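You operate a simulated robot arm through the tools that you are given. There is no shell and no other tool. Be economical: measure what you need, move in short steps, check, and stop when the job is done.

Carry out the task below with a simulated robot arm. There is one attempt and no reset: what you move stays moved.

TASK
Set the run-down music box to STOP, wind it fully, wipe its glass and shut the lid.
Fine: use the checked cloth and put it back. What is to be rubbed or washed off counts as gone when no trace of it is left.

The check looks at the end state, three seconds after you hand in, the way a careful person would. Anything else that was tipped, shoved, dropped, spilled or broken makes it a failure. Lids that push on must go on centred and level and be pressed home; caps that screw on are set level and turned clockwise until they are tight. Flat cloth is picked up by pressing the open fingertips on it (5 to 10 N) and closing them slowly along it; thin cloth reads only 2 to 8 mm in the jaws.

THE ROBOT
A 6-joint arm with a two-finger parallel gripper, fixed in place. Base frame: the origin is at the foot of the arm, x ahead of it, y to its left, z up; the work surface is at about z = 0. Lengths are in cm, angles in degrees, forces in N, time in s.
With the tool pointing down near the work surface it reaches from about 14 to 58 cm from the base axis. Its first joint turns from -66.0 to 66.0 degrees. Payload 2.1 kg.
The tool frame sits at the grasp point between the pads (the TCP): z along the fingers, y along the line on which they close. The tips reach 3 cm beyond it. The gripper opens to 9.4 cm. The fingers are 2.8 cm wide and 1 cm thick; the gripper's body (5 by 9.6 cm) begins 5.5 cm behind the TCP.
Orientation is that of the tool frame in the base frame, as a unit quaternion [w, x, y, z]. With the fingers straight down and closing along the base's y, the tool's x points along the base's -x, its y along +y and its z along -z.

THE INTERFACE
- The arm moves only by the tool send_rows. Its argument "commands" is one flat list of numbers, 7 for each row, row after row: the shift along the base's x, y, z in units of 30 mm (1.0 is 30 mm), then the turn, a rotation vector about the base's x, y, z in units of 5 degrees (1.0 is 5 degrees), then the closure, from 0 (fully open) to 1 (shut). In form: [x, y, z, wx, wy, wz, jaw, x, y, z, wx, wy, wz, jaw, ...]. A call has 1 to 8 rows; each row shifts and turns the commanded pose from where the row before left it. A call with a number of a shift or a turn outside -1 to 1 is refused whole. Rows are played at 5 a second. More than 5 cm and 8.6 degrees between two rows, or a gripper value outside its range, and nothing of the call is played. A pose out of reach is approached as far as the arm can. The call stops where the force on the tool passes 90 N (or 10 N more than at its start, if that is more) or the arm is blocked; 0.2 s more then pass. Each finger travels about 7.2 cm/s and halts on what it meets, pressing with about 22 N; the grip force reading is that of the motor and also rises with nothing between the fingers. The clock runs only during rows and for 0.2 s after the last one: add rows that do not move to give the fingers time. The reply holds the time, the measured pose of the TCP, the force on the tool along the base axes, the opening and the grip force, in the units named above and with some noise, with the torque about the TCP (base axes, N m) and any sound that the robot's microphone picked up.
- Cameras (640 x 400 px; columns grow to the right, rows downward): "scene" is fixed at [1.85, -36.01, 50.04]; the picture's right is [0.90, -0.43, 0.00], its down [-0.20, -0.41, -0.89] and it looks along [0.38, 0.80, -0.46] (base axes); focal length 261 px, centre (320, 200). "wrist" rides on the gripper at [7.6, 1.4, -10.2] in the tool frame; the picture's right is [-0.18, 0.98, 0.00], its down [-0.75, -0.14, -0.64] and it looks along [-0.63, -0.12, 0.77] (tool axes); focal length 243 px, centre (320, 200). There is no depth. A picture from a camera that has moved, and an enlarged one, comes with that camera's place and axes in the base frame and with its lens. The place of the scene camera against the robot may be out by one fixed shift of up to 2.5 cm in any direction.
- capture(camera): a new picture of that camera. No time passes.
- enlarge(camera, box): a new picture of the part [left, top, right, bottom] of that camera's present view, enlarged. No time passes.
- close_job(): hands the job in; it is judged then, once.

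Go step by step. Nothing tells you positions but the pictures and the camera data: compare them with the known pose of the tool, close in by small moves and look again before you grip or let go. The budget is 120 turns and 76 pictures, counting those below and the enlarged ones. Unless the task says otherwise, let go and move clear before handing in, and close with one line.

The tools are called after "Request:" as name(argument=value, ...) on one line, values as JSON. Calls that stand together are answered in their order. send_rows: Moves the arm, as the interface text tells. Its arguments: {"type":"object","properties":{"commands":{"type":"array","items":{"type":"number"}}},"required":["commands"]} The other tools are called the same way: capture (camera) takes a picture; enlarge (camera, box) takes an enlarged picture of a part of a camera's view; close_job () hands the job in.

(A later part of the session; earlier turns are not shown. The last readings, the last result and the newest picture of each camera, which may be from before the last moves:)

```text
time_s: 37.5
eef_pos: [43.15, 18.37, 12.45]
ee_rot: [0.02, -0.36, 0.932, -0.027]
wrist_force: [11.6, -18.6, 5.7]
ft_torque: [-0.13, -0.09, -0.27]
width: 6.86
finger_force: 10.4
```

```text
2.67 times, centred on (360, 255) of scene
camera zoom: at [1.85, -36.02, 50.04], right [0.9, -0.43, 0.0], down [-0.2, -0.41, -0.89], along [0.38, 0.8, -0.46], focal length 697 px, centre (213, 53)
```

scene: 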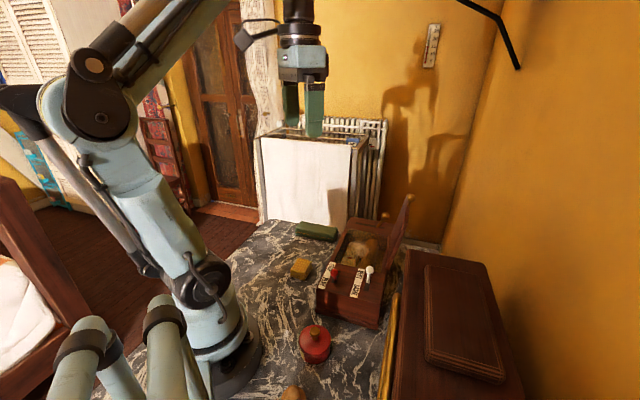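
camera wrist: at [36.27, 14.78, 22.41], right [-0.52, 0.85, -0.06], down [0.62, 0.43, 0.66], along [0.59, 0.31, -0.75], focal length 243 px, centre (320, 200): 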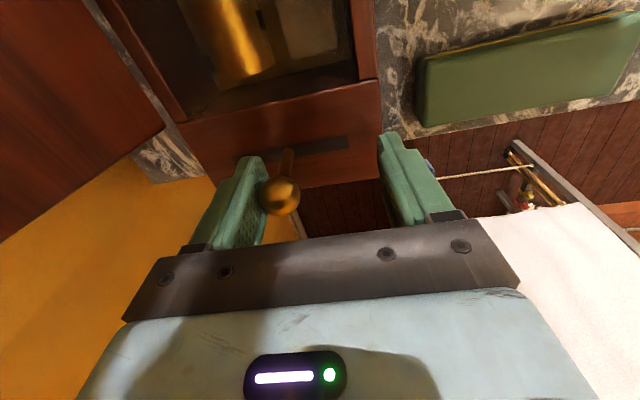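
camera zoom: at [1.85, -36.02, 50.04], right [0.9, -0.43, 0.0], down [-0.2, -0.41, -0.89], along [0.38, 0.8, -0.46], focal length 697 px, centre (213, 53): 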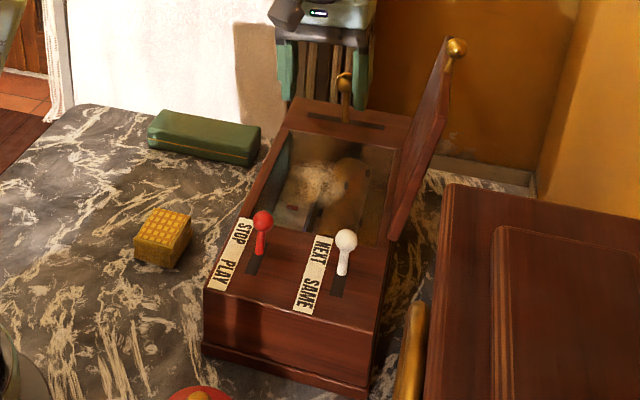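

The box hasn't moved. I'll back off further, straighten the tool, and rise to read the gauge.

Request:
send_rows(commands=[0.2, -0.2, 0, 0, 0, 0, 0.4, 0.1, -0.1, 0, 0, 0, 0, 0.3, 0, 0, 0.8, 0, 0, 0, 0.3, 0, 0, 1, 0.4, 0.66, 0.36, 0.3, 0, 0, 1, 0, 0, 0, 0.3, -0.5, 0.9, 0, 0, 0, 0, 0.3, -0.5, 0.9, 0, 0, 0, 0, 0.3, -0.5, 0.9, 0, 0, 0, 0, 0.3])

Request:
capture(camera="wrist")

```text
time_s: 39.3
eef_pos: [39.98, 25.38, 20.9]
ee_rot: [0.0, -0.375, 0.927, 0.003]
wrist_force: [0.7, 0.5, -0.3]
ft_torque: [0.01, -0.02, -0.03]
width: 6.55
finger_force: 0.1
```

```text
36 pictures are left
camera wrist: at [33.65, 21.12, 31.19], right [-0.55, 0.83, 0.01], down [0.64, 0.42, 0.64], along [0.53, 0.36, -0.77], focal length 243 px, centre (320, 200)
```

wrist: 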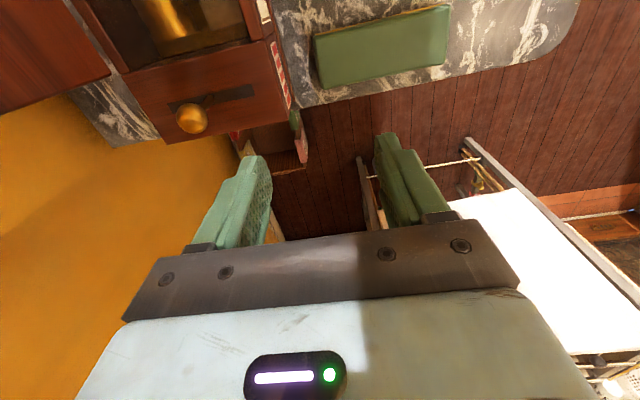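

Request:
enlarge(camera="wrist", box=[250, 20, 310, 120])

```text
4.00 times, centred on (280, 70) of wrist
camera zoom: at [33.65, 21.12, 31.19], right [-0.55, 0.83, 0.01], down [0.64, 0.42, 0.64], along [0.53, 0.36, -0.77], focal length 970 px, centre (480, 720)
```

zoom: 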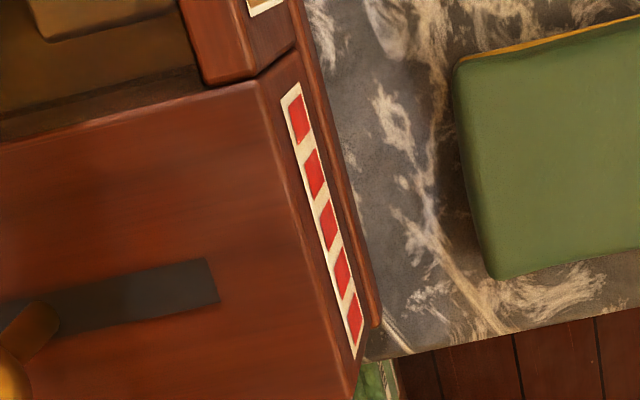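

All five blocks are red: fully wound. Next I'll fetch the checked cloth pad at about (22.6, 14.5).

Request:
send_rows(commands=[-0.97, -0.6, 0, 0, 0, 0, 0.1, -0.97, -0.6, 0, 0, 0, 0, 0, -0.97, -0.6, 0, 0, 0, 0, 0, -0.97, -0.6, 0, 0, 0, 0, 0, -0.97, -0.6, 0, 0, 0, 0, 0, -0.95, -0.6, 0, 0, 0, 0, 0, 0, 0, -0.7, 0, 0, 0, 0])

Request:
capture(camera="wrist")

```text
time_s: 40.9
eef_pos: [22.11, 14.71, 18.73]
ee_rot: [0.0, -0.375, 0.927, 0.003]
wrist_force: [0.4, 0.6, -0.2]
ft_torque: [-0.01, 0.03, 0.01]
width: 9.38
finger_force: 0.0
```

```text
34 pictures are left
camera wrist: at [15.83, 10.37, 29.04], right [-0.55, 0.83, 0.01], down [0.64, 0.42, 0.64], along [0.53, 0.36, -0.77], focal length 243 px, centre (320, 200)
```

wrist: 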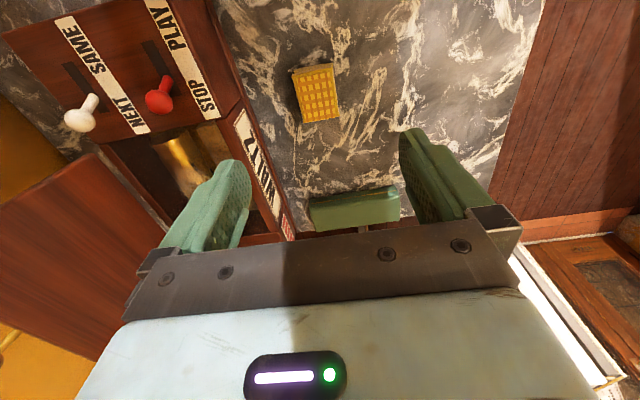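

The pad is right below and aligned with the jaws, about 3 cm tall. I'll narrow the opening to keep clear of the box, and descend.

Request:
send_rows(commands=[0.07, -0.07, -0.8, 0, 0, 0, 0.3, 0, 0, -1, 0, 0, 0, 0.3, 0, 0, -1, 0, 0, 0, 0.3, 0, 0, -0.6, 0, 0, 0, 0.3, 0, 0, 0, 0, 0, 0, 0.3])

Request:
capture(camera="wrist")

Request:
enlarge(camera="scene", box=[250, 210, 350, 310])

```text
time_s: 42.1
eef_pos: [22.61, 14.47, 8.42]
ee_rot: [0.0, -0.375, 0.927, 0.002]
wrist_force: [-0.6, 0.9, 0.0]
ft_torque: [0.01, -0.04, 0.01]
width: 6.59
finger_force: 0.0
```

```text
33 pictures are left
camera wrist: at [16.36, 10.24, 18.75], right [-0.55, 0.83, 0.01], down [0.64, 0.42, 0.64], along [0.53, 0.36, -0.77], focal length 243 px, centre (320, 200)
```

wrist: 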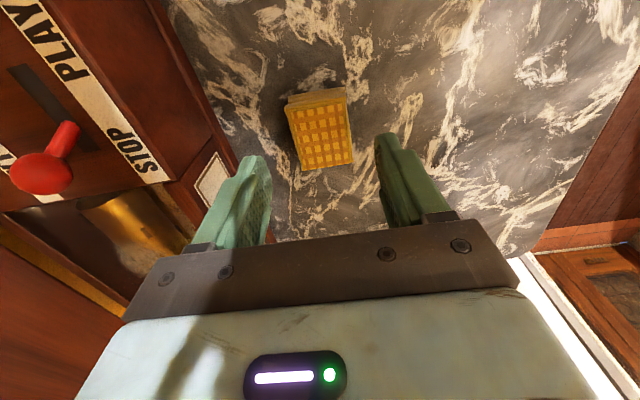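

```text
4.00 times, centred on (300, 260) of scene
camera zoom: at [1.85, -36.01, 50.04], right [0.9, -0.43, 0.0], down [-0.2, -0.41, -0.89], along [0.38, 0.8, -0.46], focal length 1045 px, centre (400, -40)
```

zoom: 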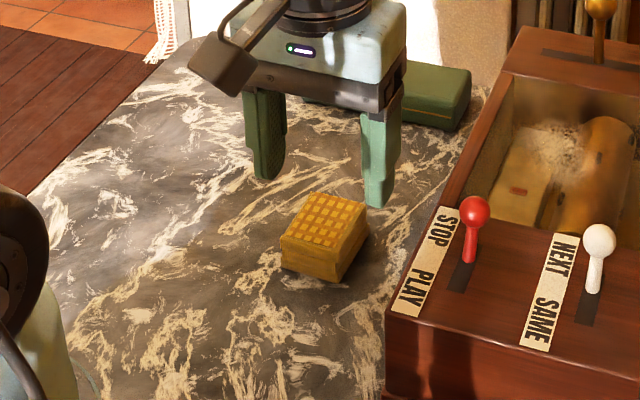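

The pad is between the jaws. I'll centre slightly, go down to TCP z≈4.3 and close slowly.

Request:
send_rows(commands=[-0.12, -0.05, -0.7, 0, 0, 0, 0.3, 0, 0, -0.65, 0, 0, 0, 0.3, 0, 0, 0, 0, 0, 0, 0.4, 0, 0, 0, 0, 0, 0, 0.5, 0, 0, 0, 0, 0, 0, 0.6, 0, 0, 0, 0, 0, 0, 0.7, 0, 0, 0, 0, 0, 0, 0.8])

Request:
capture(camera="wrist")

```text
time_s: 43.7
eef_pos: [22.37, 14.36, 4.59]
ee_rot: [0.001, -0.376, 0.927, 0.002]
wrist_force: [0.3, 0.2, 0.1]
ft_torque: [-0.02, -0.03, 0.02]
width: 4.08
finger_force: 21.9
```

```text
31 pictures are left
camera wrist: at [16.08, 10.18, 14.85], right [-0.55, 0.83, 0.01], down [0.64, 0.42, 0.64], along [0.53, 0.36, -0.77], focal length 243 px, centre (320, 200)
```

wrist: 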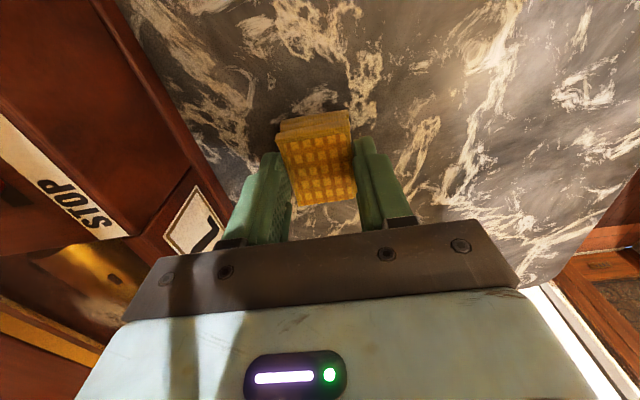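

The pad is gripped (4.1 cm, 22 N). Put-back pose: (22.4, 14.4, 4.6). I'll lift it and carry it over the glass.

Request:
send_rows(commands=[0, 0, 1, 0, 0, 0, 0.8, 0, 0, 1, 0, 0, 0, 0.8, 0, 0, 1, 0, 0, 0, 0.8, 0, 0, 1, 0, 0, 0, 0.8, 0.7, -0.2, 0.2, 0, 0, 0, 0.8, 0.8, -0.25, 0, 0, 0, 0, 0.8, 0.8, -0.25, 0, 0, 0, 0, 0.8])

Request:
send_rows(commands=[0.8, -0.3, 0, 0, 0, 0, 0.8, 0.8, -0.3, 0, 0, 0, 0, 0.8, 0.8, -0.3, 0, 0, 0, 0, 0.8, 0.5, -0.05, 0, 0, 0, 0, 0.8, 0, 0, 0, 0, 0, 0, 0.8])

Request:
capture(camera="wrist")

Request:
enlarge(camera="scene", box=[290, 170, 430, 320])

```text
time_s: 45.3
eef_pos: [29.46, 12.18, 16.83]
ee_rot: [0.0, -0.377, 0.926, 0.002]
wrist_force: [0.1, 0.2, 0.8]
ft_torque: [-0.03, -0.04, -0.04]
width: 4.09
finger_force: 21.7
```

```text
time_s: 46.5
eef_pos: [37.95, 9.41, 17.02]
ee_rot: [0.0, -0.375, 0.927, 0.002]
wrist_force: [0.4, -0.5, -0.3]
ft_torque: [-0.03, -0.02, 0.01]
width: 4.09
finger_force: 21.8
```

```text
30 pictures are left
camera wrist: at [31.73, 5.19, 27.23], right [-0.55, 0.83, 0.01], down [0.64, 0.42, 0.64], along [0.53, 0.36, -0.77], focal length 243 px, centre (320, 200)
```

wrist: 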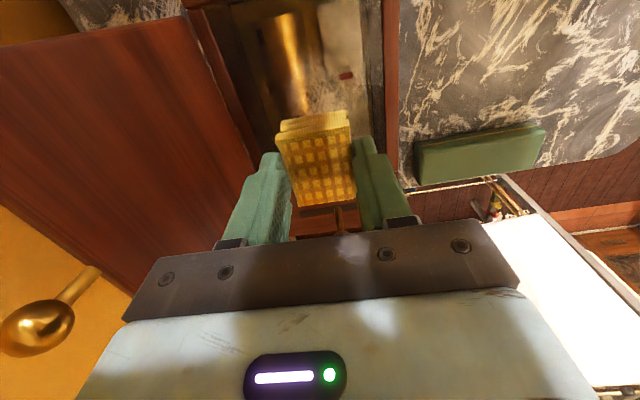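

```text
2.67 times, centred on (360, 245) of scene
camera zoom: at [1.85, -36.01, 50.04], right [0.9, -0.43, 0.0], down [-0.2, -0.41, -0.89], along [0.38, 0.8, -0.46], focal length 697 px, centre (213, 80)
```

zoom: 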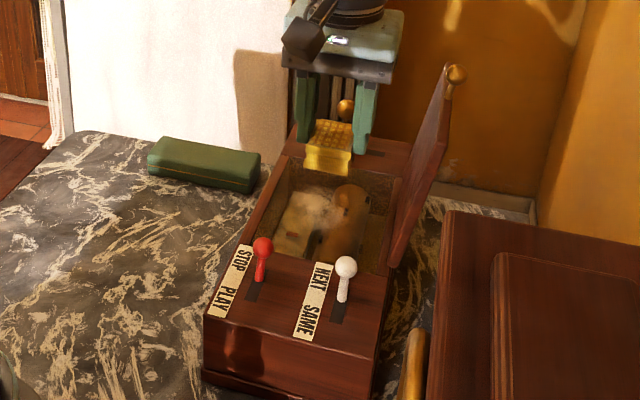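

The pad is over the glass. The opening spans about l 25.5–40.5 and w 15.6–25. I'll lower until I feel contact.

Request:
send_rows(commands=[0.05, -0.05, -0.6, 0, 0, 0, 0.8, 0, 0, -0.6, 0, 0, 0, 0.8, 0, 0, -0.3, 0, 0, 0, 0.8, 0, 0, -0.15, 0, 0, 0, 0.8])

Request:
capture(camera="wrist")

```text
time_s: 47.5
eef_pos: [37.92, 9.35, 11.99]
ee_rot: [-0.001, -0.376, 0.927, 0.003]
wrist_force: [0.3, 0.9, 33.4]
ft_torque: [0.06, -0.01, -0.04]
width: 4.13
finger_force: 22.1
```

```text
28 pictures are left
camera wrist: at [31.67, 5.09, 22.24], right [-0.55, 0.83, 0.01], down [0.64, 0.42, 0.64], along [0.53, 0.36, -0.77], focal length 243 px, centre (320, 200)
```

wrist: 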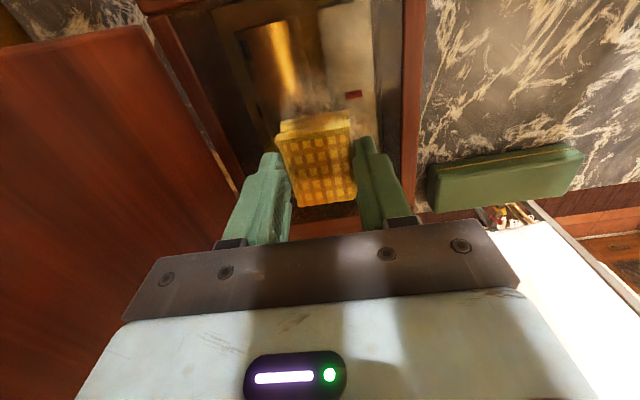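

Contact at z≈12.0 (33 N). I'll ease up a touch and wipe with strokes along L.

Request:
send_rows(commands=[0, 0, 0.04, 0, 0, 0, 0.8, -0.24, -0.232, 0, 0, 0, 0, 0.8, -0.24, -0.232, 0, 0, 0, 0, 0.8, -0.24, -0.232, 0, 0, 0, 0, 0.8, -0.24, -0.232, 0, 0, 0, 0, 0.8])

```text
time_s: 48.7
eef_pos: [35.05, 6.36, 12.05]
ee_rot: [0.0, -0.376, 0.927, 0.003]
wrist_force: [0.2, -0.1, -0.4]
ft_torque: [-0.02, -0.04, -0.03]
width: 4.09
finger_force: 21.4
```

Contact is lost, so I'll lower in tiny steps to get about 10 N.

Request:
send_rows(commands=[0, 0, -0.02, 0, 0, 0, 0.8, 0, 0, -0.01, 0, 0, 0, 0.8])

```text
time_s: 49.3
eef_pos: [35.03, 6.41, 12.06]
ee_rot: [-0.001, -0.376, 0.927, 0.003]
wrist_force: [-0.1, -0.1, -1.2]
ft_torque: [0.0, 0.01, 0.01]
width: 4.09
finger_force: 22.0
```

Request:
send_rows(commands=[0, 0, -0.015, 0, 0, 0, 0.8, 0, 0, -0.015, 0, 0, 0, 0.8])

```text
time_s: 49.9
eef_pos: [35.16, 6.53, 11.95]
ee_rot: [-0.001, -0.376, 0.927, 0.002]
wrist_force: [-5.0, -4.8, 30.8]
ft_torque: [-0.08, 0.04, -0.01]
width: 4.08
finger_force: 21.8
```

It is stiff, so I'll raise 0.2 mm and wipe along L and back.

Request:
send_rows(commands=[0, 0, 0.007, 0, 0, 0, 0.8, 0.24, 0.232, 0, 0, 0, 0, 0.8, 0.24, 0.232, 0, 0, 0, 0, 0.8])

```text
time_s: 50.7
eef_pos: [36.52, 8.13, 11.97]
ee_rot: [0.001, -0.377, 0.926, 0.003]
wrist_force: [-1.2, -0.8, -0.3]
ft_torque: [-0.06, 0.01, 0.05]
width: 4.08
finger_force: 21.6
```

Request:
send_rows(commands=[0, 0, -0.005, 0, 0, 0, 0.8, 0.16, 0.155, 0, 0, 0, 0, 0.8, 0.16, 0.155, 0, 0, 0, 0, 0.8])

```text
time_s: 51.5
eef_pos: [37.33, 8.77, 12.04]
ee_rot: [0.001, -0.377, 0.926, 0.003]
wrist_force: [0.7, 0.3, -0.4]
ft_torque: [-0.02, -0.03, -0.01]
width: 4.08
finger_force: 21.3
```

Request:
send_rows(commands=[0.16, 0.155, -0.012, 0, 0, 0, 0.8, 0.16, 0.155, 0, 0, 0, 0, 0.8])

```text
time_s: 52.1
eef_pos: [38.47, 9.77, 11.95]
ee_rot: [-0.001, -0.376, 0.927, 0.002]
wrist_force: [-5.4, -6.1, 18.2]
ft_torque: [-0.19, 0.15, 0.01]
width: 4.08
finger_force: 22.0
```

18 N with drag, which is good. I'll continue with strokes at this height.

Request:
send_rows(commands=[0.2, 0.193, 0, 0, 0, 0, 0.8, 0.2, 0.193, 0, 0, 0, 0, 0.8, 0.2, 0.193, 0, 0, 0, 0, 0.8, -0.2, -0.193, 0, 0, 0, 0, 0.8, -0.2, -0.193, 0, 0, 0, 0, 0.8, -0.2, -0.193, 0, 0, 0, 0, 0.8, -0.2, -0.193, 0, 0, 0, 0, 0.8])

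Request:
send_rows(commands=[-0.2, -0.193, 0, 0, 0, 0, 0.8, -0.2, -0.193, 0, 0, 0, 0, 0.8, -0.2, -0.193, 0, 0, 0, 0, 0.8, -0.2, -0.193, 0, 0, 0, 0, 0.8, -0.2, -0.193, 0, 0, 0, 0, 0.8])

Request:
enlarge(camera="scene", box=[320, 200, 420, 280])

```text
time_s: 53.7
eef_pos: [37.83, 9.38, 11.91]
ee_rot: [0.002, -0.377, 0.926, 0.003]
wrist_force: [11.2, 10.6, 31.0]
ft_torque: [0.25, -0.37, 0.0]
width: 4.1
finger_force: 22.1
```

```text
time_s: 54.9
eef_pos: [34.74, 6.43, 12.08]
ee_rot: [0.0, -0.376, 0.927, 0.003]
wrist_force: [0.4, -0.8, 0.0]
ft_torque: [-0.02, 0.05, -0.02]
width: 4.12
finger_force: 22.3
```

```text
5.00 times, centred on (370, 240) of scene
camera zoom: at [1.85, -36.01, 50.04], right [0.9, -0.43, 0.0], down [-0.2, -0.41, -0.89], along [0.38, 0.8, -0.46], focal length 1306 px, centre (70, 0)
```

zoom: 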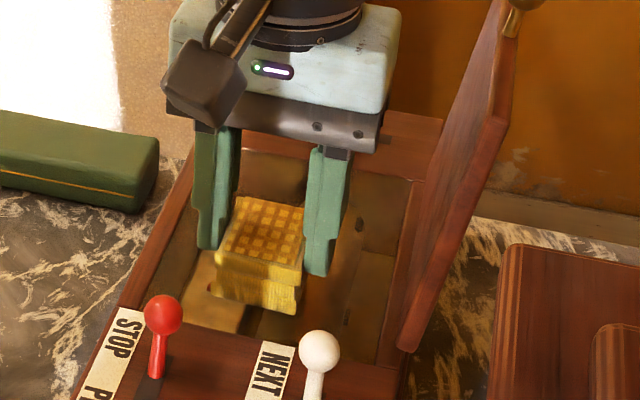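

The trace looks reduced. I'll shift 1.3 cm toward +W and make another pass, lowering slightly.

Request:
send_rows(commands=[0.3, -0.31, 0, 0, 0, 0, 0.8, 0, 0, -0.015, 0, 0, 0, 0.8, 0.2, 0.193, 0, 0, 0, 0, 0.8])

Request:
send_rows(commands=[0.2, 0.193, 0, 0, 0, 0, 0.8, 0.2, 0.193, 0, 0, 0, 0, 0.8, 0.2, 0.193, 0, 0, 0, 0, 0.8])

```text
time_s: 55.7
eef_pos: [36.24, 5.91, 12.03]
ee_rot: [0.0, -0.376, 0.927, 0.003]
wrist_force: [-0.5, -0.6, -0.6]
ft_torque: [0.04, 0.03, 0.0]
width: 4.09
finger_force: 21.6
```

```text
time_s: 56.5
eef_pos: [38.0, 7.67, 11.9]
ee_rot: [0.0, -0.376, 0.927, 0.004]
wrist_force: [-0.1, -0.5, -0.3]
ft_torque: [0.01, -0.01, 0.02]
width: 4.08
finger_force: 21.9
```

Request:
send_rows(commands=[0.1, 0.097, -0.012, 0, 0, 0, 0.8, 0.1, 0.097, -0.006, 0, 0, 0, 0.8])

```text
time_s: 57.1
eef_pos: [38.56, 8.07, 12.01]
ee_rot: [-0.002, -0.375, 0.927, 0.002]
wrist_force: [-9.1, -10.2, 28.8]
ft_torque: [-0.22, 0.07, -0.02]
width: 4.11
finger_force: 22.1
```

Request:
send_rows(commands=[0.2, 0.193, 0, 0, 0, 0, 0.8, 0.2, 0.193, 0, 0, 0, 0, 0.8, 0.2, 0.193, 0, 0, 0, 0, 0.8, 0.2, 0.193, 0, 0, 0, 0, 0.8])

Request:
send_rows(commands=[-0.25, -0.24, 0, 0, 0, 0, 0.8, -0.25, -0.24, 0, 0, 0, 0, 0.8, -0.25, -0.24, 0, 0, 0, 0, 0.8, -0.25, -0.24, 0, 0, 0, 0, 0.8, -0.25, -0.24, 0, 0, 0, 0, 0.8])

Request:
send_rows(commands=[-0.25, -0.24, 0, 0, 0, 0, 0.8, -0.25, -0.24, 0, 0, 0, 0, 0.8, 0, 0, 0, 0, 0, 0, 0.8])

```text
time_s: 58.1
eef_pos: [41.11, 10.5, 11.84]
ee_rot: [0.0, -0.375, 0.927, 0.003]
wrist_force: [-3.1, -5.5, 12.1]
ft_torque: [-0.2, 0.12, -0.01]
width: 4.06
finger_force: 21.5
```

```text
time_s: 59.3
eef_pos: [37.39, 7.14, 11.79]
ee_rot: [0.002, -0.376, 0.927, 0.003]
wrist_force: [8.4, 8.4, 24.4]
ft_torque: [0.21, -0.22, -0.01]
width: 4.09
finger_force: 21.5
```

```text
time_s: 60.1
eef_pos: [35.8, 5.54, 11.89]
ee_rot: [-0.002, -0.376, 0.927, 0.003]
wrist_force: [1.4, 0.5, 1.3]
ft_torque: [0.04, -0.09, 0.01]
width: 4.1
finger_force: 22.2
```

Good contact throughout. Next is the third track, on the -W side.

Request:
send_rows(commands=[-0.25, 0.26, 0, 0, 0, 0, 0.8, -0.26, 0.27, 0, 0, 0, 0, 0.8, 0.25, 0.24, 0, 0, 0, 0, 0.8, 0.25, 0.24, 0, 0, 0, 0, 0.8, 0.25, 0.24, 0, 0, 0, 0, 0.8])

Request:
send_rows(commands=[0.25, 0.24, 0, 0, 0, 0, 0.8, 0.25, 0.24, 0, 0, 0, 0, 0.8, 0.25, 0.24, 0, 0, 0, 0, 0.8, 0.25, 0.24, 0, 0, 0, 0, 0.8])

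Request:
send_rows(commands=[-0.25, -0.24, 0, 0, 0, 0, 0.8, -0.25, -0.24, 0, 0, 0, 0, 0.8, -0.25, -0.24, 0, 0, 0, 0, 0.8, -0.25, -0.24, 0, 0, 0, 0, 0.8, -0.25, -0.24, 0, 0, 0, 0, 0.8, -0.25, -0.24, 0, 0, 0, 0, 0.8, -0.25, -0.24, 0, 0, 0, 0, 0.8])

```text
time_s: 61.3
eef_pos: [36.54, 9.34, 12.0]
ee_rot: [0.0, -0.375, 0.927, 0.003]
wrist_force: [-0.4, 0.1, 0.4]
ft_torque: [0.02, 0.0, 0.0]
width: 4.09
finger_force: 22.3
```

```text
time_s: 62.3
eef_pos: [39.56, 12.03, 11.85]
ee_rot: [-0.001, -0.375, 0.927, 0.003]
wrist_force: [-2.2, -2.0, 4.6]
ft_torque: [-0.08, 0.05, 0.0]
width: 4.09
finger_force: 22.4
```

```text
time_s: 63.9
eef_pos: [34.29, 7.2, 11.89]
ee_rot: [0.0, -0.376, 0.927, 0.003]
wrist_force: [4.5, 2.7, 9.2]
ft_torque: [0.05, -0.13, 0.02]
width: 4.08
finger_force: 21.9
```

Now I'll lift off the glass, move aside and inspect.

Request:
send_rows(commands=[0, 0, 1, 0, 0, 0, 0.8, 0, 0, 1, 0, 0, 0, 0.8, -0.5, 0.3, 0.6, 0, 0, 0, 0.8, -1, 0.5, 0, 0, 0, 0, 0.8, -1, 0.5, 0, 0, 0, 0, 0.8])

Request:
enlarge(camera="scene", box=[320, 200, 420, 280])

Request:
capture(camera="wrist")

```text
time_s: 65.1
eef_pos: [26.69, 11.02, 19.8]
ee_rot: [0.001, -0.377, 0.926, 0.002]
wrist_force: [-0.1, -1.0, -1.2]
ft_torque: [-0.01, -0.02, 0.01]
width: 4.09
finger_force: 21.5
```

```text
5.00 times, centred on (370, 240) of scene
camera zoom: at [1.85, -36.01, 50.04], right [0.9, -0.43, 0.0], down [-0.2, -0.41, -0.89], along [0.38, 0.8, -0.46], focal length 1306 px, centre (70, 0)
```

zoom: 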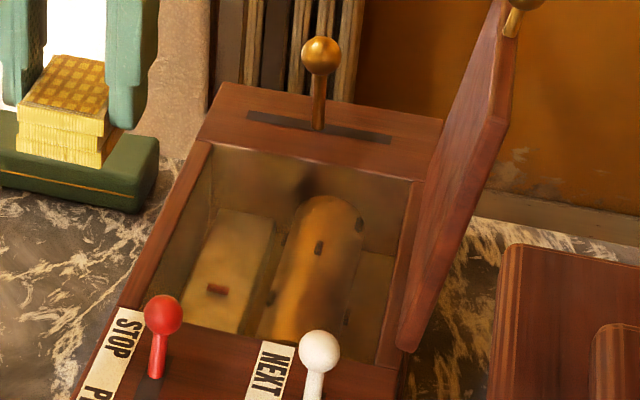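

```text
25 pictures are left
camera wrist: at [20.39, 6.83, 30.07], right [-0.55, 0.83, 0.01], down [0.64, 0.42, 0.64], along [0.53, 0.36, -0.77], focal length 243 px, centre (320, 200)
```

wrist: 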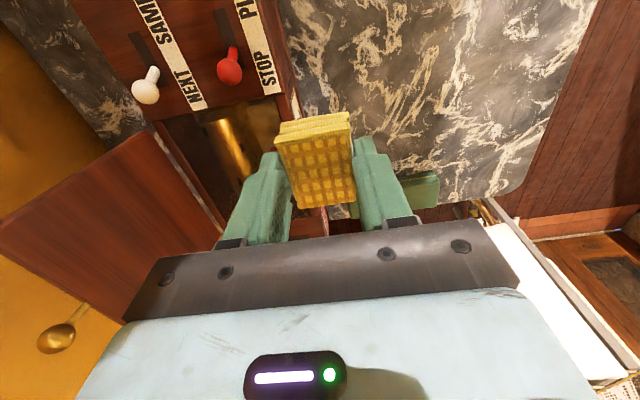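

The glass looks clean from the scene camera. Before putting the cloth back, I'll check it from above with the wrist camera.

Request:
send_rows(commands=[0.5, 0.1, 1, 0, 0, 0, 0.8, 1, 0.33, 0.2, 0, 0, 0, 0.8, 1, 0.33, 0, 0, 0, 0, 0.8, 1, 0.33, 0, 0, 0, 0, 0.8, 1, 0.33, 0, 0, 0, 0, 0.8, 1, 0.33, 0, 0, 0, 0, 0.8, 0.9, 0.3, 0, 0, 0, 0, 0.8])

Request:
capture(camera="wrist")

Request:
enlarge(camera="wrist", box=[190, 0, 430, 150])

```text
time_s: 66.7
eef_pos: [46.21, 17.05, 23.28]
ee_rot: [0.0, -0.376, 0.926, 0.002]
wrist_force: [-0.2, -0.5, -0.7]
ft_torque: [0.02, 0.01, 0.0]
width: 4.09
finger_force: 21.9
```

```text
24 pictures are left
camera wrist: at [39.83, 12.83, 33.56], right [-0.55, 0.83, 0.01], down [0.64, 0.42, 0.64], along [0.53, 0.36, -0.77], focal length 243 px, centre (320, 200)
```

wrist: 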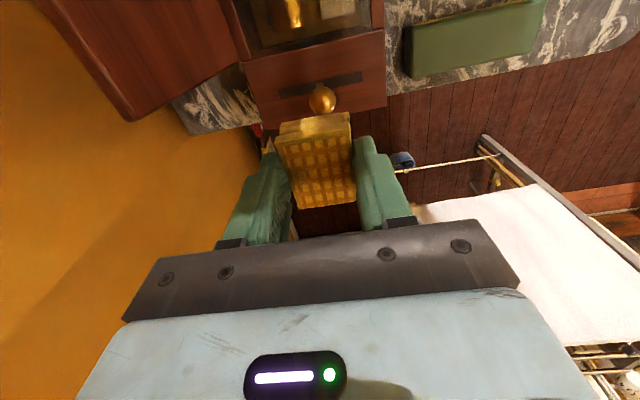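

```text
2.67 times, centred on (310, 75) of wrist
camera zoom: at [39.83, 12.83, 33.56], right [-0.55, 0.83, 0.01], down [0.64, 0.42, 0.64], along [0.53, 0.36, -0.77], focal length 647 px, centre (347, 533)
```

zoom: 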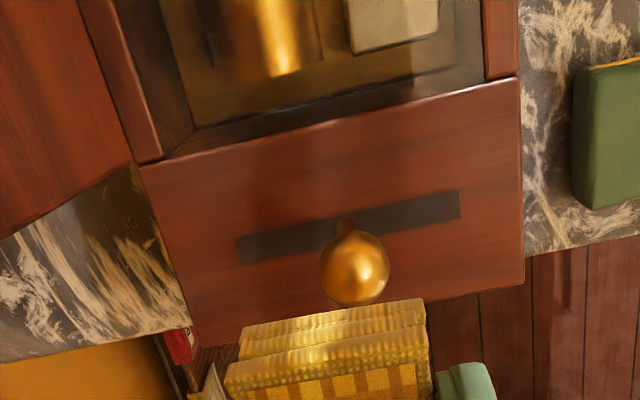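

I went too far forward. I'll move back 7 cm along L.

Request:
send_rows(commands=[-0.85, -0.82, 0, 0, 0, 0, 0.8, -0.85, -0.82, 0, 0, 0, 0, 0.8])

Request:
enlarge(camera="wrist", box=[190, 0, 430, 150])

```text
time_s: 67.3
eef_pos: [41.26, 12.04, 23.01]
ee_rot: [-0.001, -0.375, 0.927, 0.003]
wrist_force: [0.2, 0.6, -0.5]
ft_torque: [0.01, -0.03, 0.0]
width: 4.1
finger_force: 22.4
```

```text
2.67 times, centred on (310, 75) of wrist
camera zoom: at [34.98, 7.85, 33.38], right [-0.55, 0.83, 0.01], down [0.64, 0.42, 0.64], along [0.53, 0.36, -0.77], focal length 647 px, centre (347, 533)
```

zoom: 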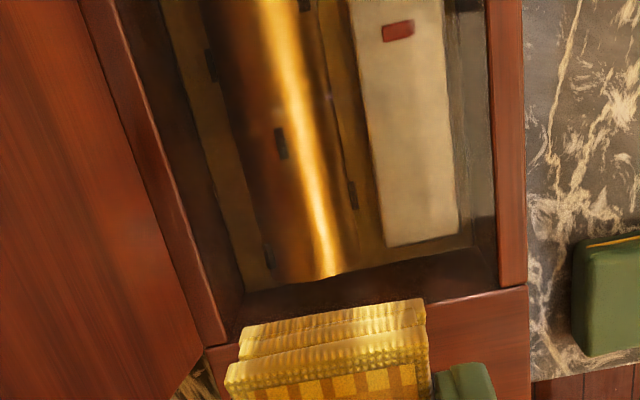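

The glass is clean. Now I'll put the cloth back at (22.4, 14.4).

Request:
send_rows(commands=[-1, 0.13, 0, 0, 0, 0, 0.8, -1, 0.13, 0, 0, 0, 0, 0.8, -1, 0.13, 0, 0, 0, 0, 0.8, -1, 0.13, 0, 0, 0, 0, 0.8, -1, 0.13, 0, 0, 0, 0, 0.8, -1, 0.12, -0.5, 0, 0, 0, 0.8, -0.3, 0, -1, 0, 0, 0, 0.8, 0, 0, -1, 0, 0, 0, 0.8])

Request:
send_rows(commands=[0, 0, -1, 0, 0, 0, 0.8, 0, 0, -1, 0, 0, 0, 0.8, 0, 0, -0.8, 0, 0, 0, 0.8, 0, 0, 0, 0, 0, 0, 0.8])

```text
time_s: 69.1
eef_pos: [22.16, 14.52, 15.79]
ee_rot: [0.0, -0.376, 0.927, 0.003]
wrist_force: [-0.7, 0.4, 0.4]
ft_torque: [0.0, -0.02, -0.01]
width: 4.1
finger_force: 21.3
```

```text
time_s: 70.1
eef_pos: [22.05, 14.32, 7.24]
ee_rot: [0.0, -0.376, 0.927, 0.003]
wrist_force: [-1.1, 0.1, 0.1]
ft_torque: [0.0, 0.03, -0.02]
width: 4.06
finger_force: 22.4
```

Request:
send_rows(commands=[0.1, 0.01, -0.5, 0, 0, 0, 0.8, 0, 0, -0.3, 0, 0, 0, 0.8, 0, 0, -0.05, 0, 0, 0, 0.8, 0, 0, 0, 0, 0, 0, 0.8])

```text
time_s: 71.1
eef_pos: [22.46, 14.42, 4.85]
ee_rot: [0.0, -0.376, 0.927, 0.003]
wrist_force: [-0.4, -0.4, -0.8]
ft_torque: [-0.01, -0.02, -0.02]
width: 4.11
finger_force: 21.8
```

Request:
send_rows(commands=[0, 0, -0.04, 0, 0, 0, 0.8, 0, 0, -0.03, 0, 0, 0, 0.8, 0, 0, 0, 0, 0, 0, 0.8])

```text
time_s: 71.9
eef_pos: [22.37, 14.58, 4.66]
ee_rot: [0.0, -0.376, 0.927, 0.003]
wrist_force: [0.2, 0.2, -0.9]
ft_torque: [0.0, -0.01, 0.01]
width: 4.1
finger_force: 22.2
```

Request:
send_rows(commands=[0, -0.04, -0.025, 0, 0, 0, 0.8, 0, 0, 0, 0, 0, 0, 0.55, 0, 0, 0, 0, 0, 0, 0.45, 0, 0, 0, 0, 0, 0, 0.35, 0, 0, 0, 0, 0, 0, 0.35, 0, 0, 1, 0, 0, 0, 0.35, 0, 0, 1, 0, 0, 0, 0.35, 0, 0, 1, 0, 0, 0, 0.35])

Request:
enlarge(camera="scene", box=[250, 180, 430, 310])

```text
time_s: 73.7
eef_pos: [22.26, 14.35, 13.55]
ee_rot: [-0.001, -0.375, 0.927, 0.003]
wrist_force: [0.0, 0.5, -0.1]
ft_torque: [0.01, -0.01, 0.0]
width: 6.14
finger_force: 0.0
```

```text
3.08 times, centred on (340, 245) of scene
camera zoom: at [1.85, -36.01, 50.04], right [0.9, -0.43, 0.0], down [-0.2, -0.41, -0.89], along [0.38, 0.8, -0.46], focal length 804 px, centre (258, 62)
```

zoom: 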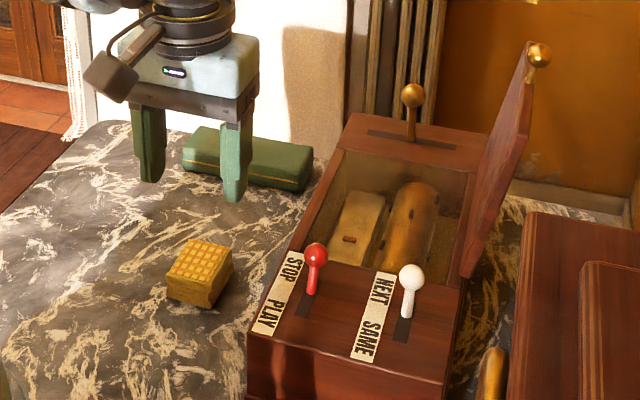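

The cloth is back in place. The lid knob triangulates to about (44, 2, 23.5), on the outer face of the raised lid. I'll grip it with the jaws closing along the hinge direction, so I rise and turn back by 90°.

Request:
send_rows(commands=[0, 0, 1, 0, 0, -1, 0.35, 0, 0, 1, 0, 0, -1, 0.35, 0, 0, 1, 0, 0, -1, 0.35, 0, 0, 1, 0, 0, -1, 0.35, 0, 0, 1, 0, 0, -1, 0.35, 0, 0, 1, 0, 0, -1, 0.35, 0.4, 0, 0.5, 0, 0, -1, 0.35, 0.7, -0.3, 0, 0, 0, -1, 0.35])

Request:
send_rows(commands=[0.7, -0.3, 0, 0, 0, -1, 0.35, 0.7, -0.3, 0, 0, 0, -1, 0.35, 0.7, -0.3, 0, 0, 0, -1, 0.35, 0.7, -0.3, 0, 0, 0, -1, 0.35, 0.7, -0.3, 0, 0, 0, -1, 0.35, 0.7, -0.3, 0, 0, 0, -1, 0.35, 0.5, -0.4, 0, 0, 0, -1, 0.35, 0.5, -0.4, 0, 0, 0, -1, 0.35])

Request:
send_rows(commands=[0.3, -0.4, 0, 0, 0, -1, 0.4, 0, 0, 0, 0, 0, -1, 0.5])

Request:
capture(camera="wrist")

```text
time_s: 75.5
eef_pos: [25.59, 13.71, 33.25]
ee_rot: [0.001, -0.035, 0.999, 0.002]
wrist_force: [-0.2, -0.5, 0.6]
ft_torque: [-0.01, 0.0, 0.02]
width: 6.1
finger_force: 0.1
```

```text
time_s: 77.3
eef_pos: [41.32, 5.94, 33.02]
ee_rot: [0.001, 0.308, 0.952, 0.002]
wrist_force: [0.1, 0.2, 0.0]
ft_torque: [-0.02, 0.01, -0.06]
width: 6.14
finger_force: 0.0
```

```text
time_s: 77.9
eef_pos: [42.11, 4.67, 32.94]
ee_rot: [0.001, 0.391, 0.92, 0.001]
wrist_force: [0.2, -0.2, -0.5]
ft_torque: [0.03, -0.01, 0.02]
width: 4.74
finger_force: 0.0
```

```text
20 pictures are left
camera wrist: at [37.96, 11.24, 43.22], right [0.83, 0.55, 0.01], down [0.42, -0.64, 0.64], along [0.36, -0.53, -0.77], focal length 243 px, centre (320, 200)
```

wrist: 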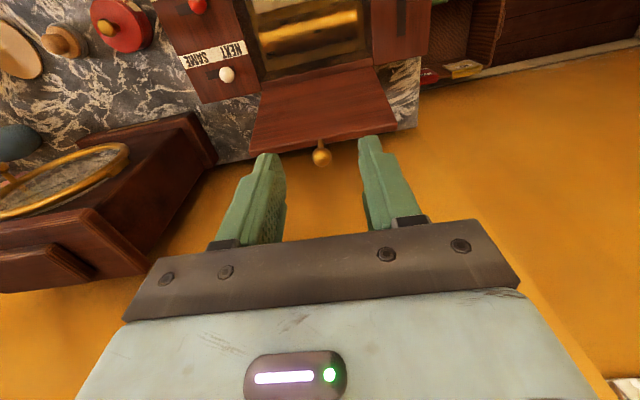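

The knob is confirmed at about (44.3, 2.1, 23.5). I'll move over it and lower partway.

Request:
send_rows(commands=[0.36, -0.42, 0, 0, 0, 0, 0.5, 0.36, -0.43, 0, 0, 0, 0, 0.5, 0, 0, -0.8, 0, 0, 0, 0.5, 0, 0, -0.8, 0, 0, 0, 0.5])

Request:
capture(camera="wrist")

Request:
enlarge(camera="scene", box=[340, 100, 460, 220])

```text
time_s: 78.9
eef_pos: [44.16, 1.91, 28.12]
ee_rot: [0.002, 0.389, 0.921, 0.002]
wrist_force: [0.5, -0.4, -0.1]
ft_torque: [0.01, -0.03, -0.01]
width: 4.74
finger_force: 0.1
```

```text
19 pictures are left
camera wrist: at [39.94, 8.52, 38.4], right [0.83, 0.55, 0.01], down [0.42, -0.64, 0.64], along [0.36, -0.53, -0.77], focal length 243 px, centre (320, 200)
```

wrist: 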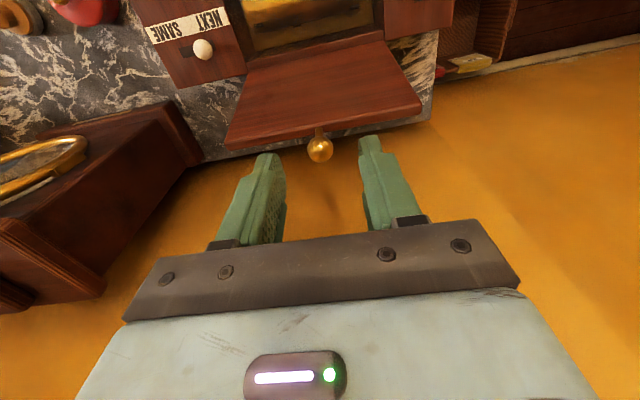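

```text
3.33 times, centred on (400, 160) of scene
camera zoom: at [1.85, -36.01, 50.04], right [0.9, -0.43, 0.0], down [-0.2, -0.41, -0.89], along [0.38, 0.8, -0.46], focal length 871 px, centre (53, 333)
```

zoom: 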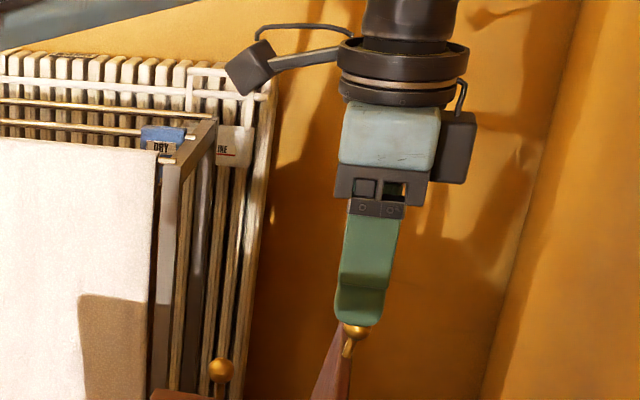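

The knob is right between and below the tips. I'll lower so it sits about 1 cm up from the tips, then close.

Request:
send_rows(commands=[0.06, 0, -0.45, 0, 0, 0, 0.5, 0, 0, -0.45, 0, 0, 0, 0.5, 0, 0, 0, 0, 0, 0, 0.6])

Request:
enlarge(camera="wrist", box=[220, 60, 420, 240])

```text
time_s: 79.7
eef_pos: [44.32, 1.99, 25.44]
ee_rot: [0.002, 0.389, 0.921, 0.002]
wrist_force: [0.9, -0.2, 0.3]
ft_torque: [-0.05, -0.03, 0.02]
width: 3.78
finger_force: 0.1
```

```text
2.22 times, centred on (320, 150) of wrist
camera zoom: at [40.22, 8.5, 35.68], right [0.83, 0.55, 0.01], down [0.42, -0.64, 0.64], along [0.36, -0.53, -0.77], focal length 539 px, centre (320, 311)
```

zoom: 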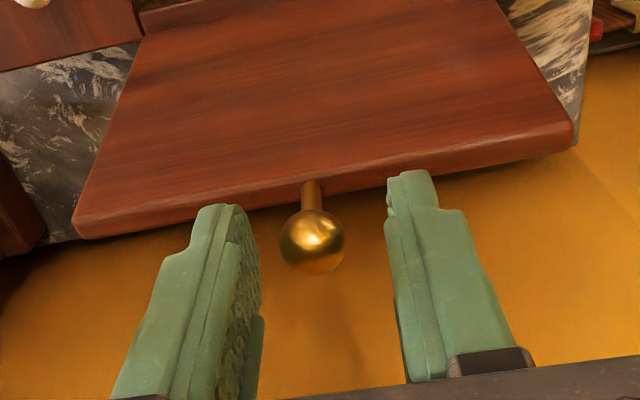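

The knob is centred between the pads. I'll close on it.

Request:
send_rows(commands=[0, 0, -0.05, 0, 0, 0, 0.75, 0, 0, 0, 0, 0, 0, 0.9, 0, 0, 0, 0, 0, 0, 0.9])

```text
time_s: 80.5
eef_pos: [44.34, 1.89, 25.36]
ee_rot: [0.001, 0.389, 0.921, 0.0]
wrist_force: [-18.0, -14.0, -0.1]
ft_torque: [-0.16, 0.34, 0.02]
width: 1.69
finger_force: 44.9
```

I have a grip (1.7 cm). I'll ease the side load and begin swinging the lid about its hinge in 5° steps.

Request:
send_rows(commands=[-0.05, -0.04, 0, 0, 0, 0, 0.9, -0.32, 0.331, 0.087, 0, 0, 0, 0.9, -0.32, 0.333, 0.047, 0, 0, 0, 0.9])

Request:
send_rows(commands=[-0.32, 0.333, 0.007, 0, 0, 0, 0.9, -0.32, 0.333, -0.033, 0, 0, 0, 0.9])

```text
time_s: 81.3
eef_pos: [42.44, 3.71, 25.67]
ee_rot: [0.004, 0.39, 0.921, 0.0]
wrist_force: [-6.6, -16.4, -25.0]
ft_torque: [-1.08, -0.65, -0.01]
width: 1.69
finger_force: 45.0
```

```text
time_s: 81.9
eef_pos: [40.24, 5.69, 25.78]
ee_rot: [0.004, 0.39, 0.921, 0.0]
wrist_force: [-1.6, -17.6, -20.1]
ft_torque: [-1.14, -0.8, 0.02]
width: 1.69
finger_force: 45.1
```

The pull is downward, so the arc has peaked a bit earlier than I assumed. I'll correct it and continue.

Request:
send_rows(commands=[-0.34, 0.305, -0.17, 0, 0, 0, 0.9, -0.31, 0.32, -0.137, 0, 0, 0, 0.9])

Request:
send_rows(commands=[-0.3, 0.312, -0.173, 0, 0, 0, 0.9, -0.287, 0.298, -0.21, 0, 0, 0, 0.9])

Request:
capture(camera="scene")

```text
time_s: 82.5
eef_pos: [38.54, 7.88, 24.84]
ee_rot: [0.002, 0.389, 0.921, 0.0]
wrist_force: [-12.8, -14.9, 1.4]
ft_torque: [-0.46, 0.08, -0.06]
width: 2.0
finger_force: 9.0
```

```text
time_s: 83.1
eef_pos: [36.65, 9.65, 23.68]
ee_rot: [0.001, 0.389, 0.921, 0.001]
wrist_force: [-10.8, -14.7, -0.6]
ft_torque: [-0.47, -0.01, -0.03]
width: 1.96
finger_force: 9.5
```

```text
16 pictures are left
```

scene: 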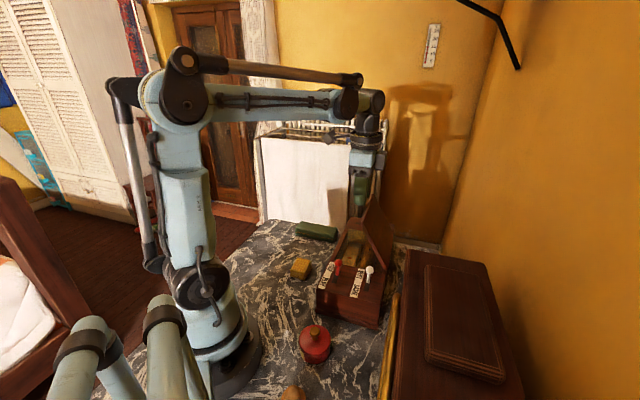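

The lid is following, at about 30° from vertical. I'll check the grip in close-up.

Request:
enlarge(camera="wrist", box=[220, 60, 420, 240])

Request:
enlarge(camera="scene", box=[330, 140, 430, 260])

```text
2.22 times, centred on (320, 150) of wrist
camera zoom: at [32.43, 16.23, 33.84], right [0.83, 0.55, 0.0], down [0.42, -0.64, 0.64], along [0.36, -0.53, -0.77], focal length 539 px, centre (320, 311)
```

zoom: 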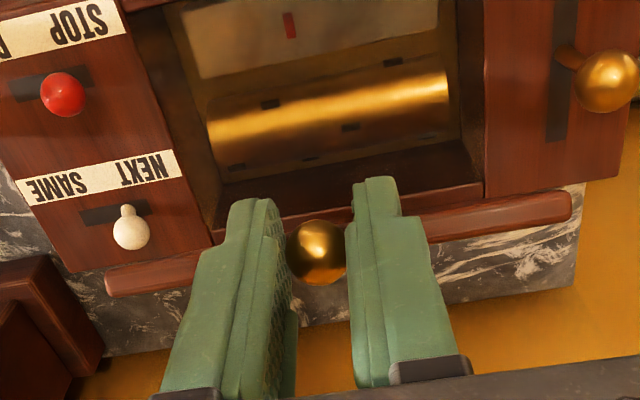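

```text
3.33 times, centred on (380, 200) of scene
camera zoom: at [1.85, -36.02, 50.04], right [0.9, -0.43, 0.0], down [-0.2, -0.41, -0.89], along [0.38, 0.8, -0.46], focal length 871 px, centre (120, 200)
```

zoom: 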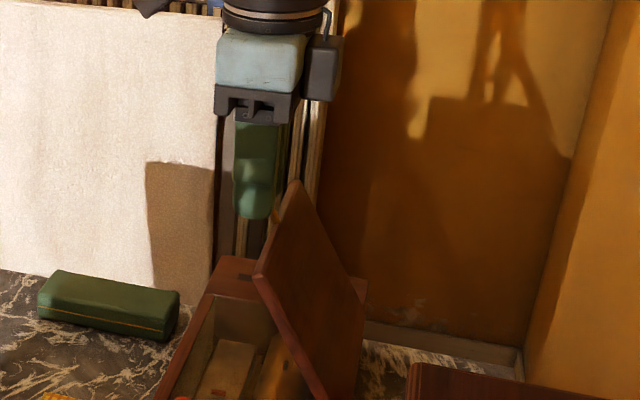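

The glass is clean from this view too, and the knob is held. I'll tighten and continue along the arc.

Request:
send_rows(commands=[0, 0, 0, 0, 0, 0, 1, -0.3, 0.26, -0.247, 0, 0, 0, 1, -0.26, 0.27, -0.28, 0, 0, 0, 1])

Request:
send_rows(commands=[-0.24, 0.247, -0.31, 0, 0, 0, 1, -0.222, 0.23, -0.34, 0, 0, 0, 1])

Request:
send_rows(commands=[-0.2, 0.206, -0.367, 0, 0, 0, 1, -0.176, 0.182, -0.39, 0, 0, 0, 1])

Request:
enlarge(camera="scene", box=[300, 160, 430, 310])

```text
time_s: 83.9
eef_pos: [34.9, 11.23, 22.01]
ee_rot: [0.002, 0.39, 0.921, 0.002]
wrist_force: [-6.9, -11.5, 7.9]
ft_torque: [-1.17, -0.81, -0.04]
width: 1.71
finger_force: 45.0
```

```text
time_s: 84.5
eef_pos: [33.54, 12.46, 20.07]
ee_rot: [0.002, 0.389, 0.921, 0.0]
wrist_force: [-13.4, -15.6, 8.2]
ft_torque: [-1.21, -0.69, -0.03]
width: 1.71
finger_force: 44.9
```

```text
time_s: 85.1
eef_pos: [32.44, 13.51, 17.84]
ee_rot: [0.004, 0.391, 0.92, 0.0]
wrist_force: [-8.1, -23.2, 3.0]
ft_torque: [-1.24, -0.74, -0.11]
width: 1.69
finger_force: 45.1
```

```text
2.67 times, centred on (365, 235) of scene
camera zoom: at [1.85, -36.02, 50.04], right [0.9, -0.43, 0.0], down [-0.2, -0.41, -0.89], along [0.38, 0.8, -0.46], focal length 697 px, centre (200, 107)
```

zoom: 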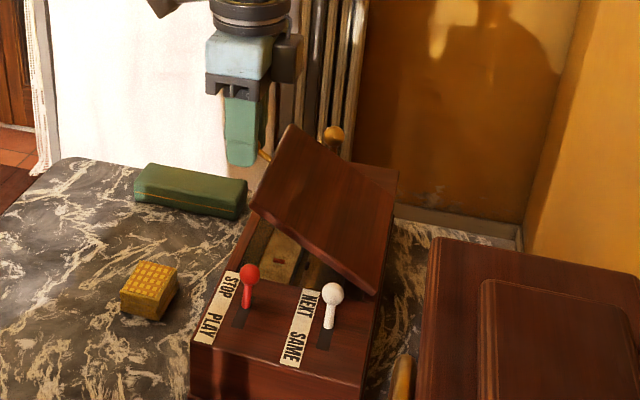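

About 30° to go. Continuing.

Request:
send_rows(commands=[-0.18, 0.13, -0.41, 0, 0, 0, 1, -0.127, 0.132, -0.427, 0, 0, 0, 1])

Request:
send_rows(commands=[-0.1, 0.103, -0.22, 0, 0, 0, 1, -0.07, 0.07, -0.22, 0, 0, 0, 1])

Request:
enlarge(camera="scene", box=[300, 160, 430, 310])

```text
time_s: 85.7
eef_pos: [31.63, 14.46, 15.2]
ee_rot: [0.002, 0.39, 0.921, 0.0]
wrist_force: [-13.0, -16.8, 6.9]
ft_torque: [-1.15, -0.7, -0.13]
width: 1.71
finger_force: 45.6
```

```text
time_s: 86.3
eef_pos: [31.17, 14.85, 14.05]
ee_rot: [0.007, 0.391, 0.92, -0.001]
wrist_force: [9.0, -28.6, -1.3]
ft_torque: [-1.07, -0.83, -0.04]
width: 1.69
finger_force: 44.9
```

```text
2.67 times, centred on (365, 235) of scene
camera zoom: at [1.85, -36.02, 50.04], right [0.9, -0.43, 0.0], down [-0.2, -0.41, -0.89], along [0.38, 0.8, -0.46], focal length 697 px, centre (200, 107)
```

zoom: 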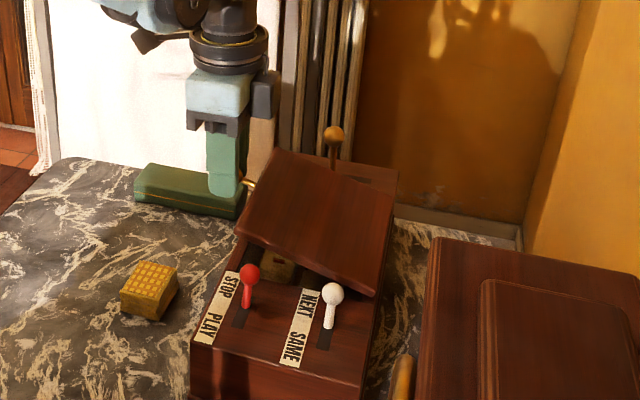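

About 15–20° left. It is pulling +W, so I'll go mostly straight down from here.

Request:
send_rows(commands=[0.02, -0.02, -0.23, 0, 0, 0, 1, 0.0, 0.0, -0.23, 0, 0, 0, 1])

Request:
send_rows(commands=[0.02, -0.02, -0.2, 0, 0, 0, 1, 0.02, -0.02, -0.2, 0, 0, 0, 1])

Request:
enlarge(camera="scene", box=[300, 160, 430, 310])

```text
time_s: 86.9
eef_pos: [31.02, 15.1, 12.71]
ee_rot: [0.0, 0.389, 0.921, 0.002]
wrist_force: [-15.9, -4.8, 10.2]
ft_torque: [-1.06, -0.72, -0.05]
width: 1.7
finger_force: 44.7
```

```text
time_s: 87.5
eef_pos: [30.98, 15.11, 11.48]
ee_rot: [-0.004, 0.388, 0.922, 0.002]
wrist_force: [-37.0, 18.9, 8.4]
ft_torque: [-0.25, 0.06, -0.09]
width: 1.7
finger_force: 45.1
```

```text
2.67 times, centred on (365, 235) of scene
camera zoom: at [1.85, -36.01, 50.04], right [0.9, -0.43, 0.0], down [-0.2, -0.41, -0.89], along [0.38, 0.8, -0.46], focal length 697 px, centre (200, 107)
```

zoom: 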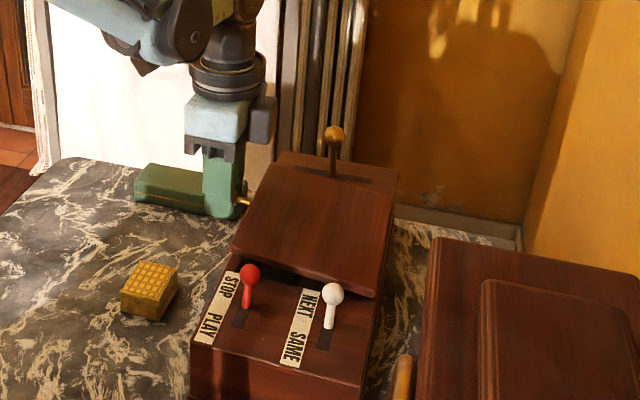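

About 8° left. I'll correct to -W and keep lowering.

Request:
send_rows(commands=[-0.06, 0.06, -0.1, 0, 0, 0, 1, -0.02, 0.02, -0.15, 0, 0, 0, 1])

Request:
send_rows(commands=[0, 0, -0.12, 0, 0, 0, 1, 0, 0, -0.1, 0, 0, 0, 1])

Request:
enlarge(camera="scene", box=[310, 190, 410, 290])

```text
time_s: 88.1
eef_pos: [31.05, 15.04, 10.6]
ee_rot: [-0.002, 0.39, 0.921, 0.0]
wrist_force: [-28.7, 6.7, 6.3]
ft_torque: [-0.48, -0.16, -0.12]
width: 1.72
finger_force: 44.8
```

```text
time_s: 88.7
eef_pos: [30.95, 15.13, 10.01]
ee_rot: [0.002, 0.39, 0.921, 0.0]
wrist_force: [-19.8, -2.0, 5.8]
ft_torque: [-0.76, -0.36, -0.07]
width: 1.7
finger_force: 44.7
```

```text
4.00 times, centred on (360, 240) of scene
camera zoom: at [1.85, -36.02, 50.04], right [0.9, -0.43, 0.0], down [-0.2, -0.41, -0.89], along [0.38, 0.8, -0.46], focal length 1045 px, centre (160, 40)
```

zoom: 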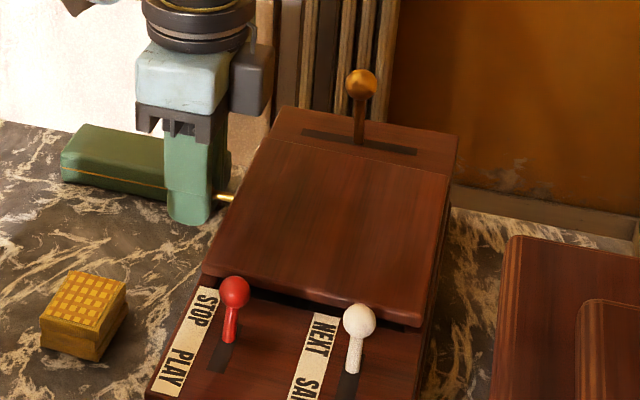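

Nearly shut. I'll lower until it seats.

Request:
send_rows(commands=[0, 0, -0.08, 0, 0, 0, 1, 0, 0, -0.08, 0, 0, 0, 1])

Request:
send_rows(commands=[0, 0, -0.07, 0, 0, 0, 1, 0, 0, -0.05, 0, 0, 0, 1])

```text
time_s: 89.3
eef_pos: [31.02, 14.99, 9.61]
ee_rot: [0.003, 0.39, 0.921, 0.001]
wrist_force: [-9.0, -3.0, 6.2]
ft_torque: [-0.79, -0.66, 0.0]
width: 1.69
finger_force: 44.7
```

```text
time_s: 89.9
eef_pos: [30.95, 15.0, 9.24]
ee_rot: [0.0, 0.39, 0.921, 0.001]
wrist_force: [-17.6, -8.2, 40.6]
ft_torque: [-0.78, -0.25, -0.12]
width: 1.71
finger_force: 45.4
```

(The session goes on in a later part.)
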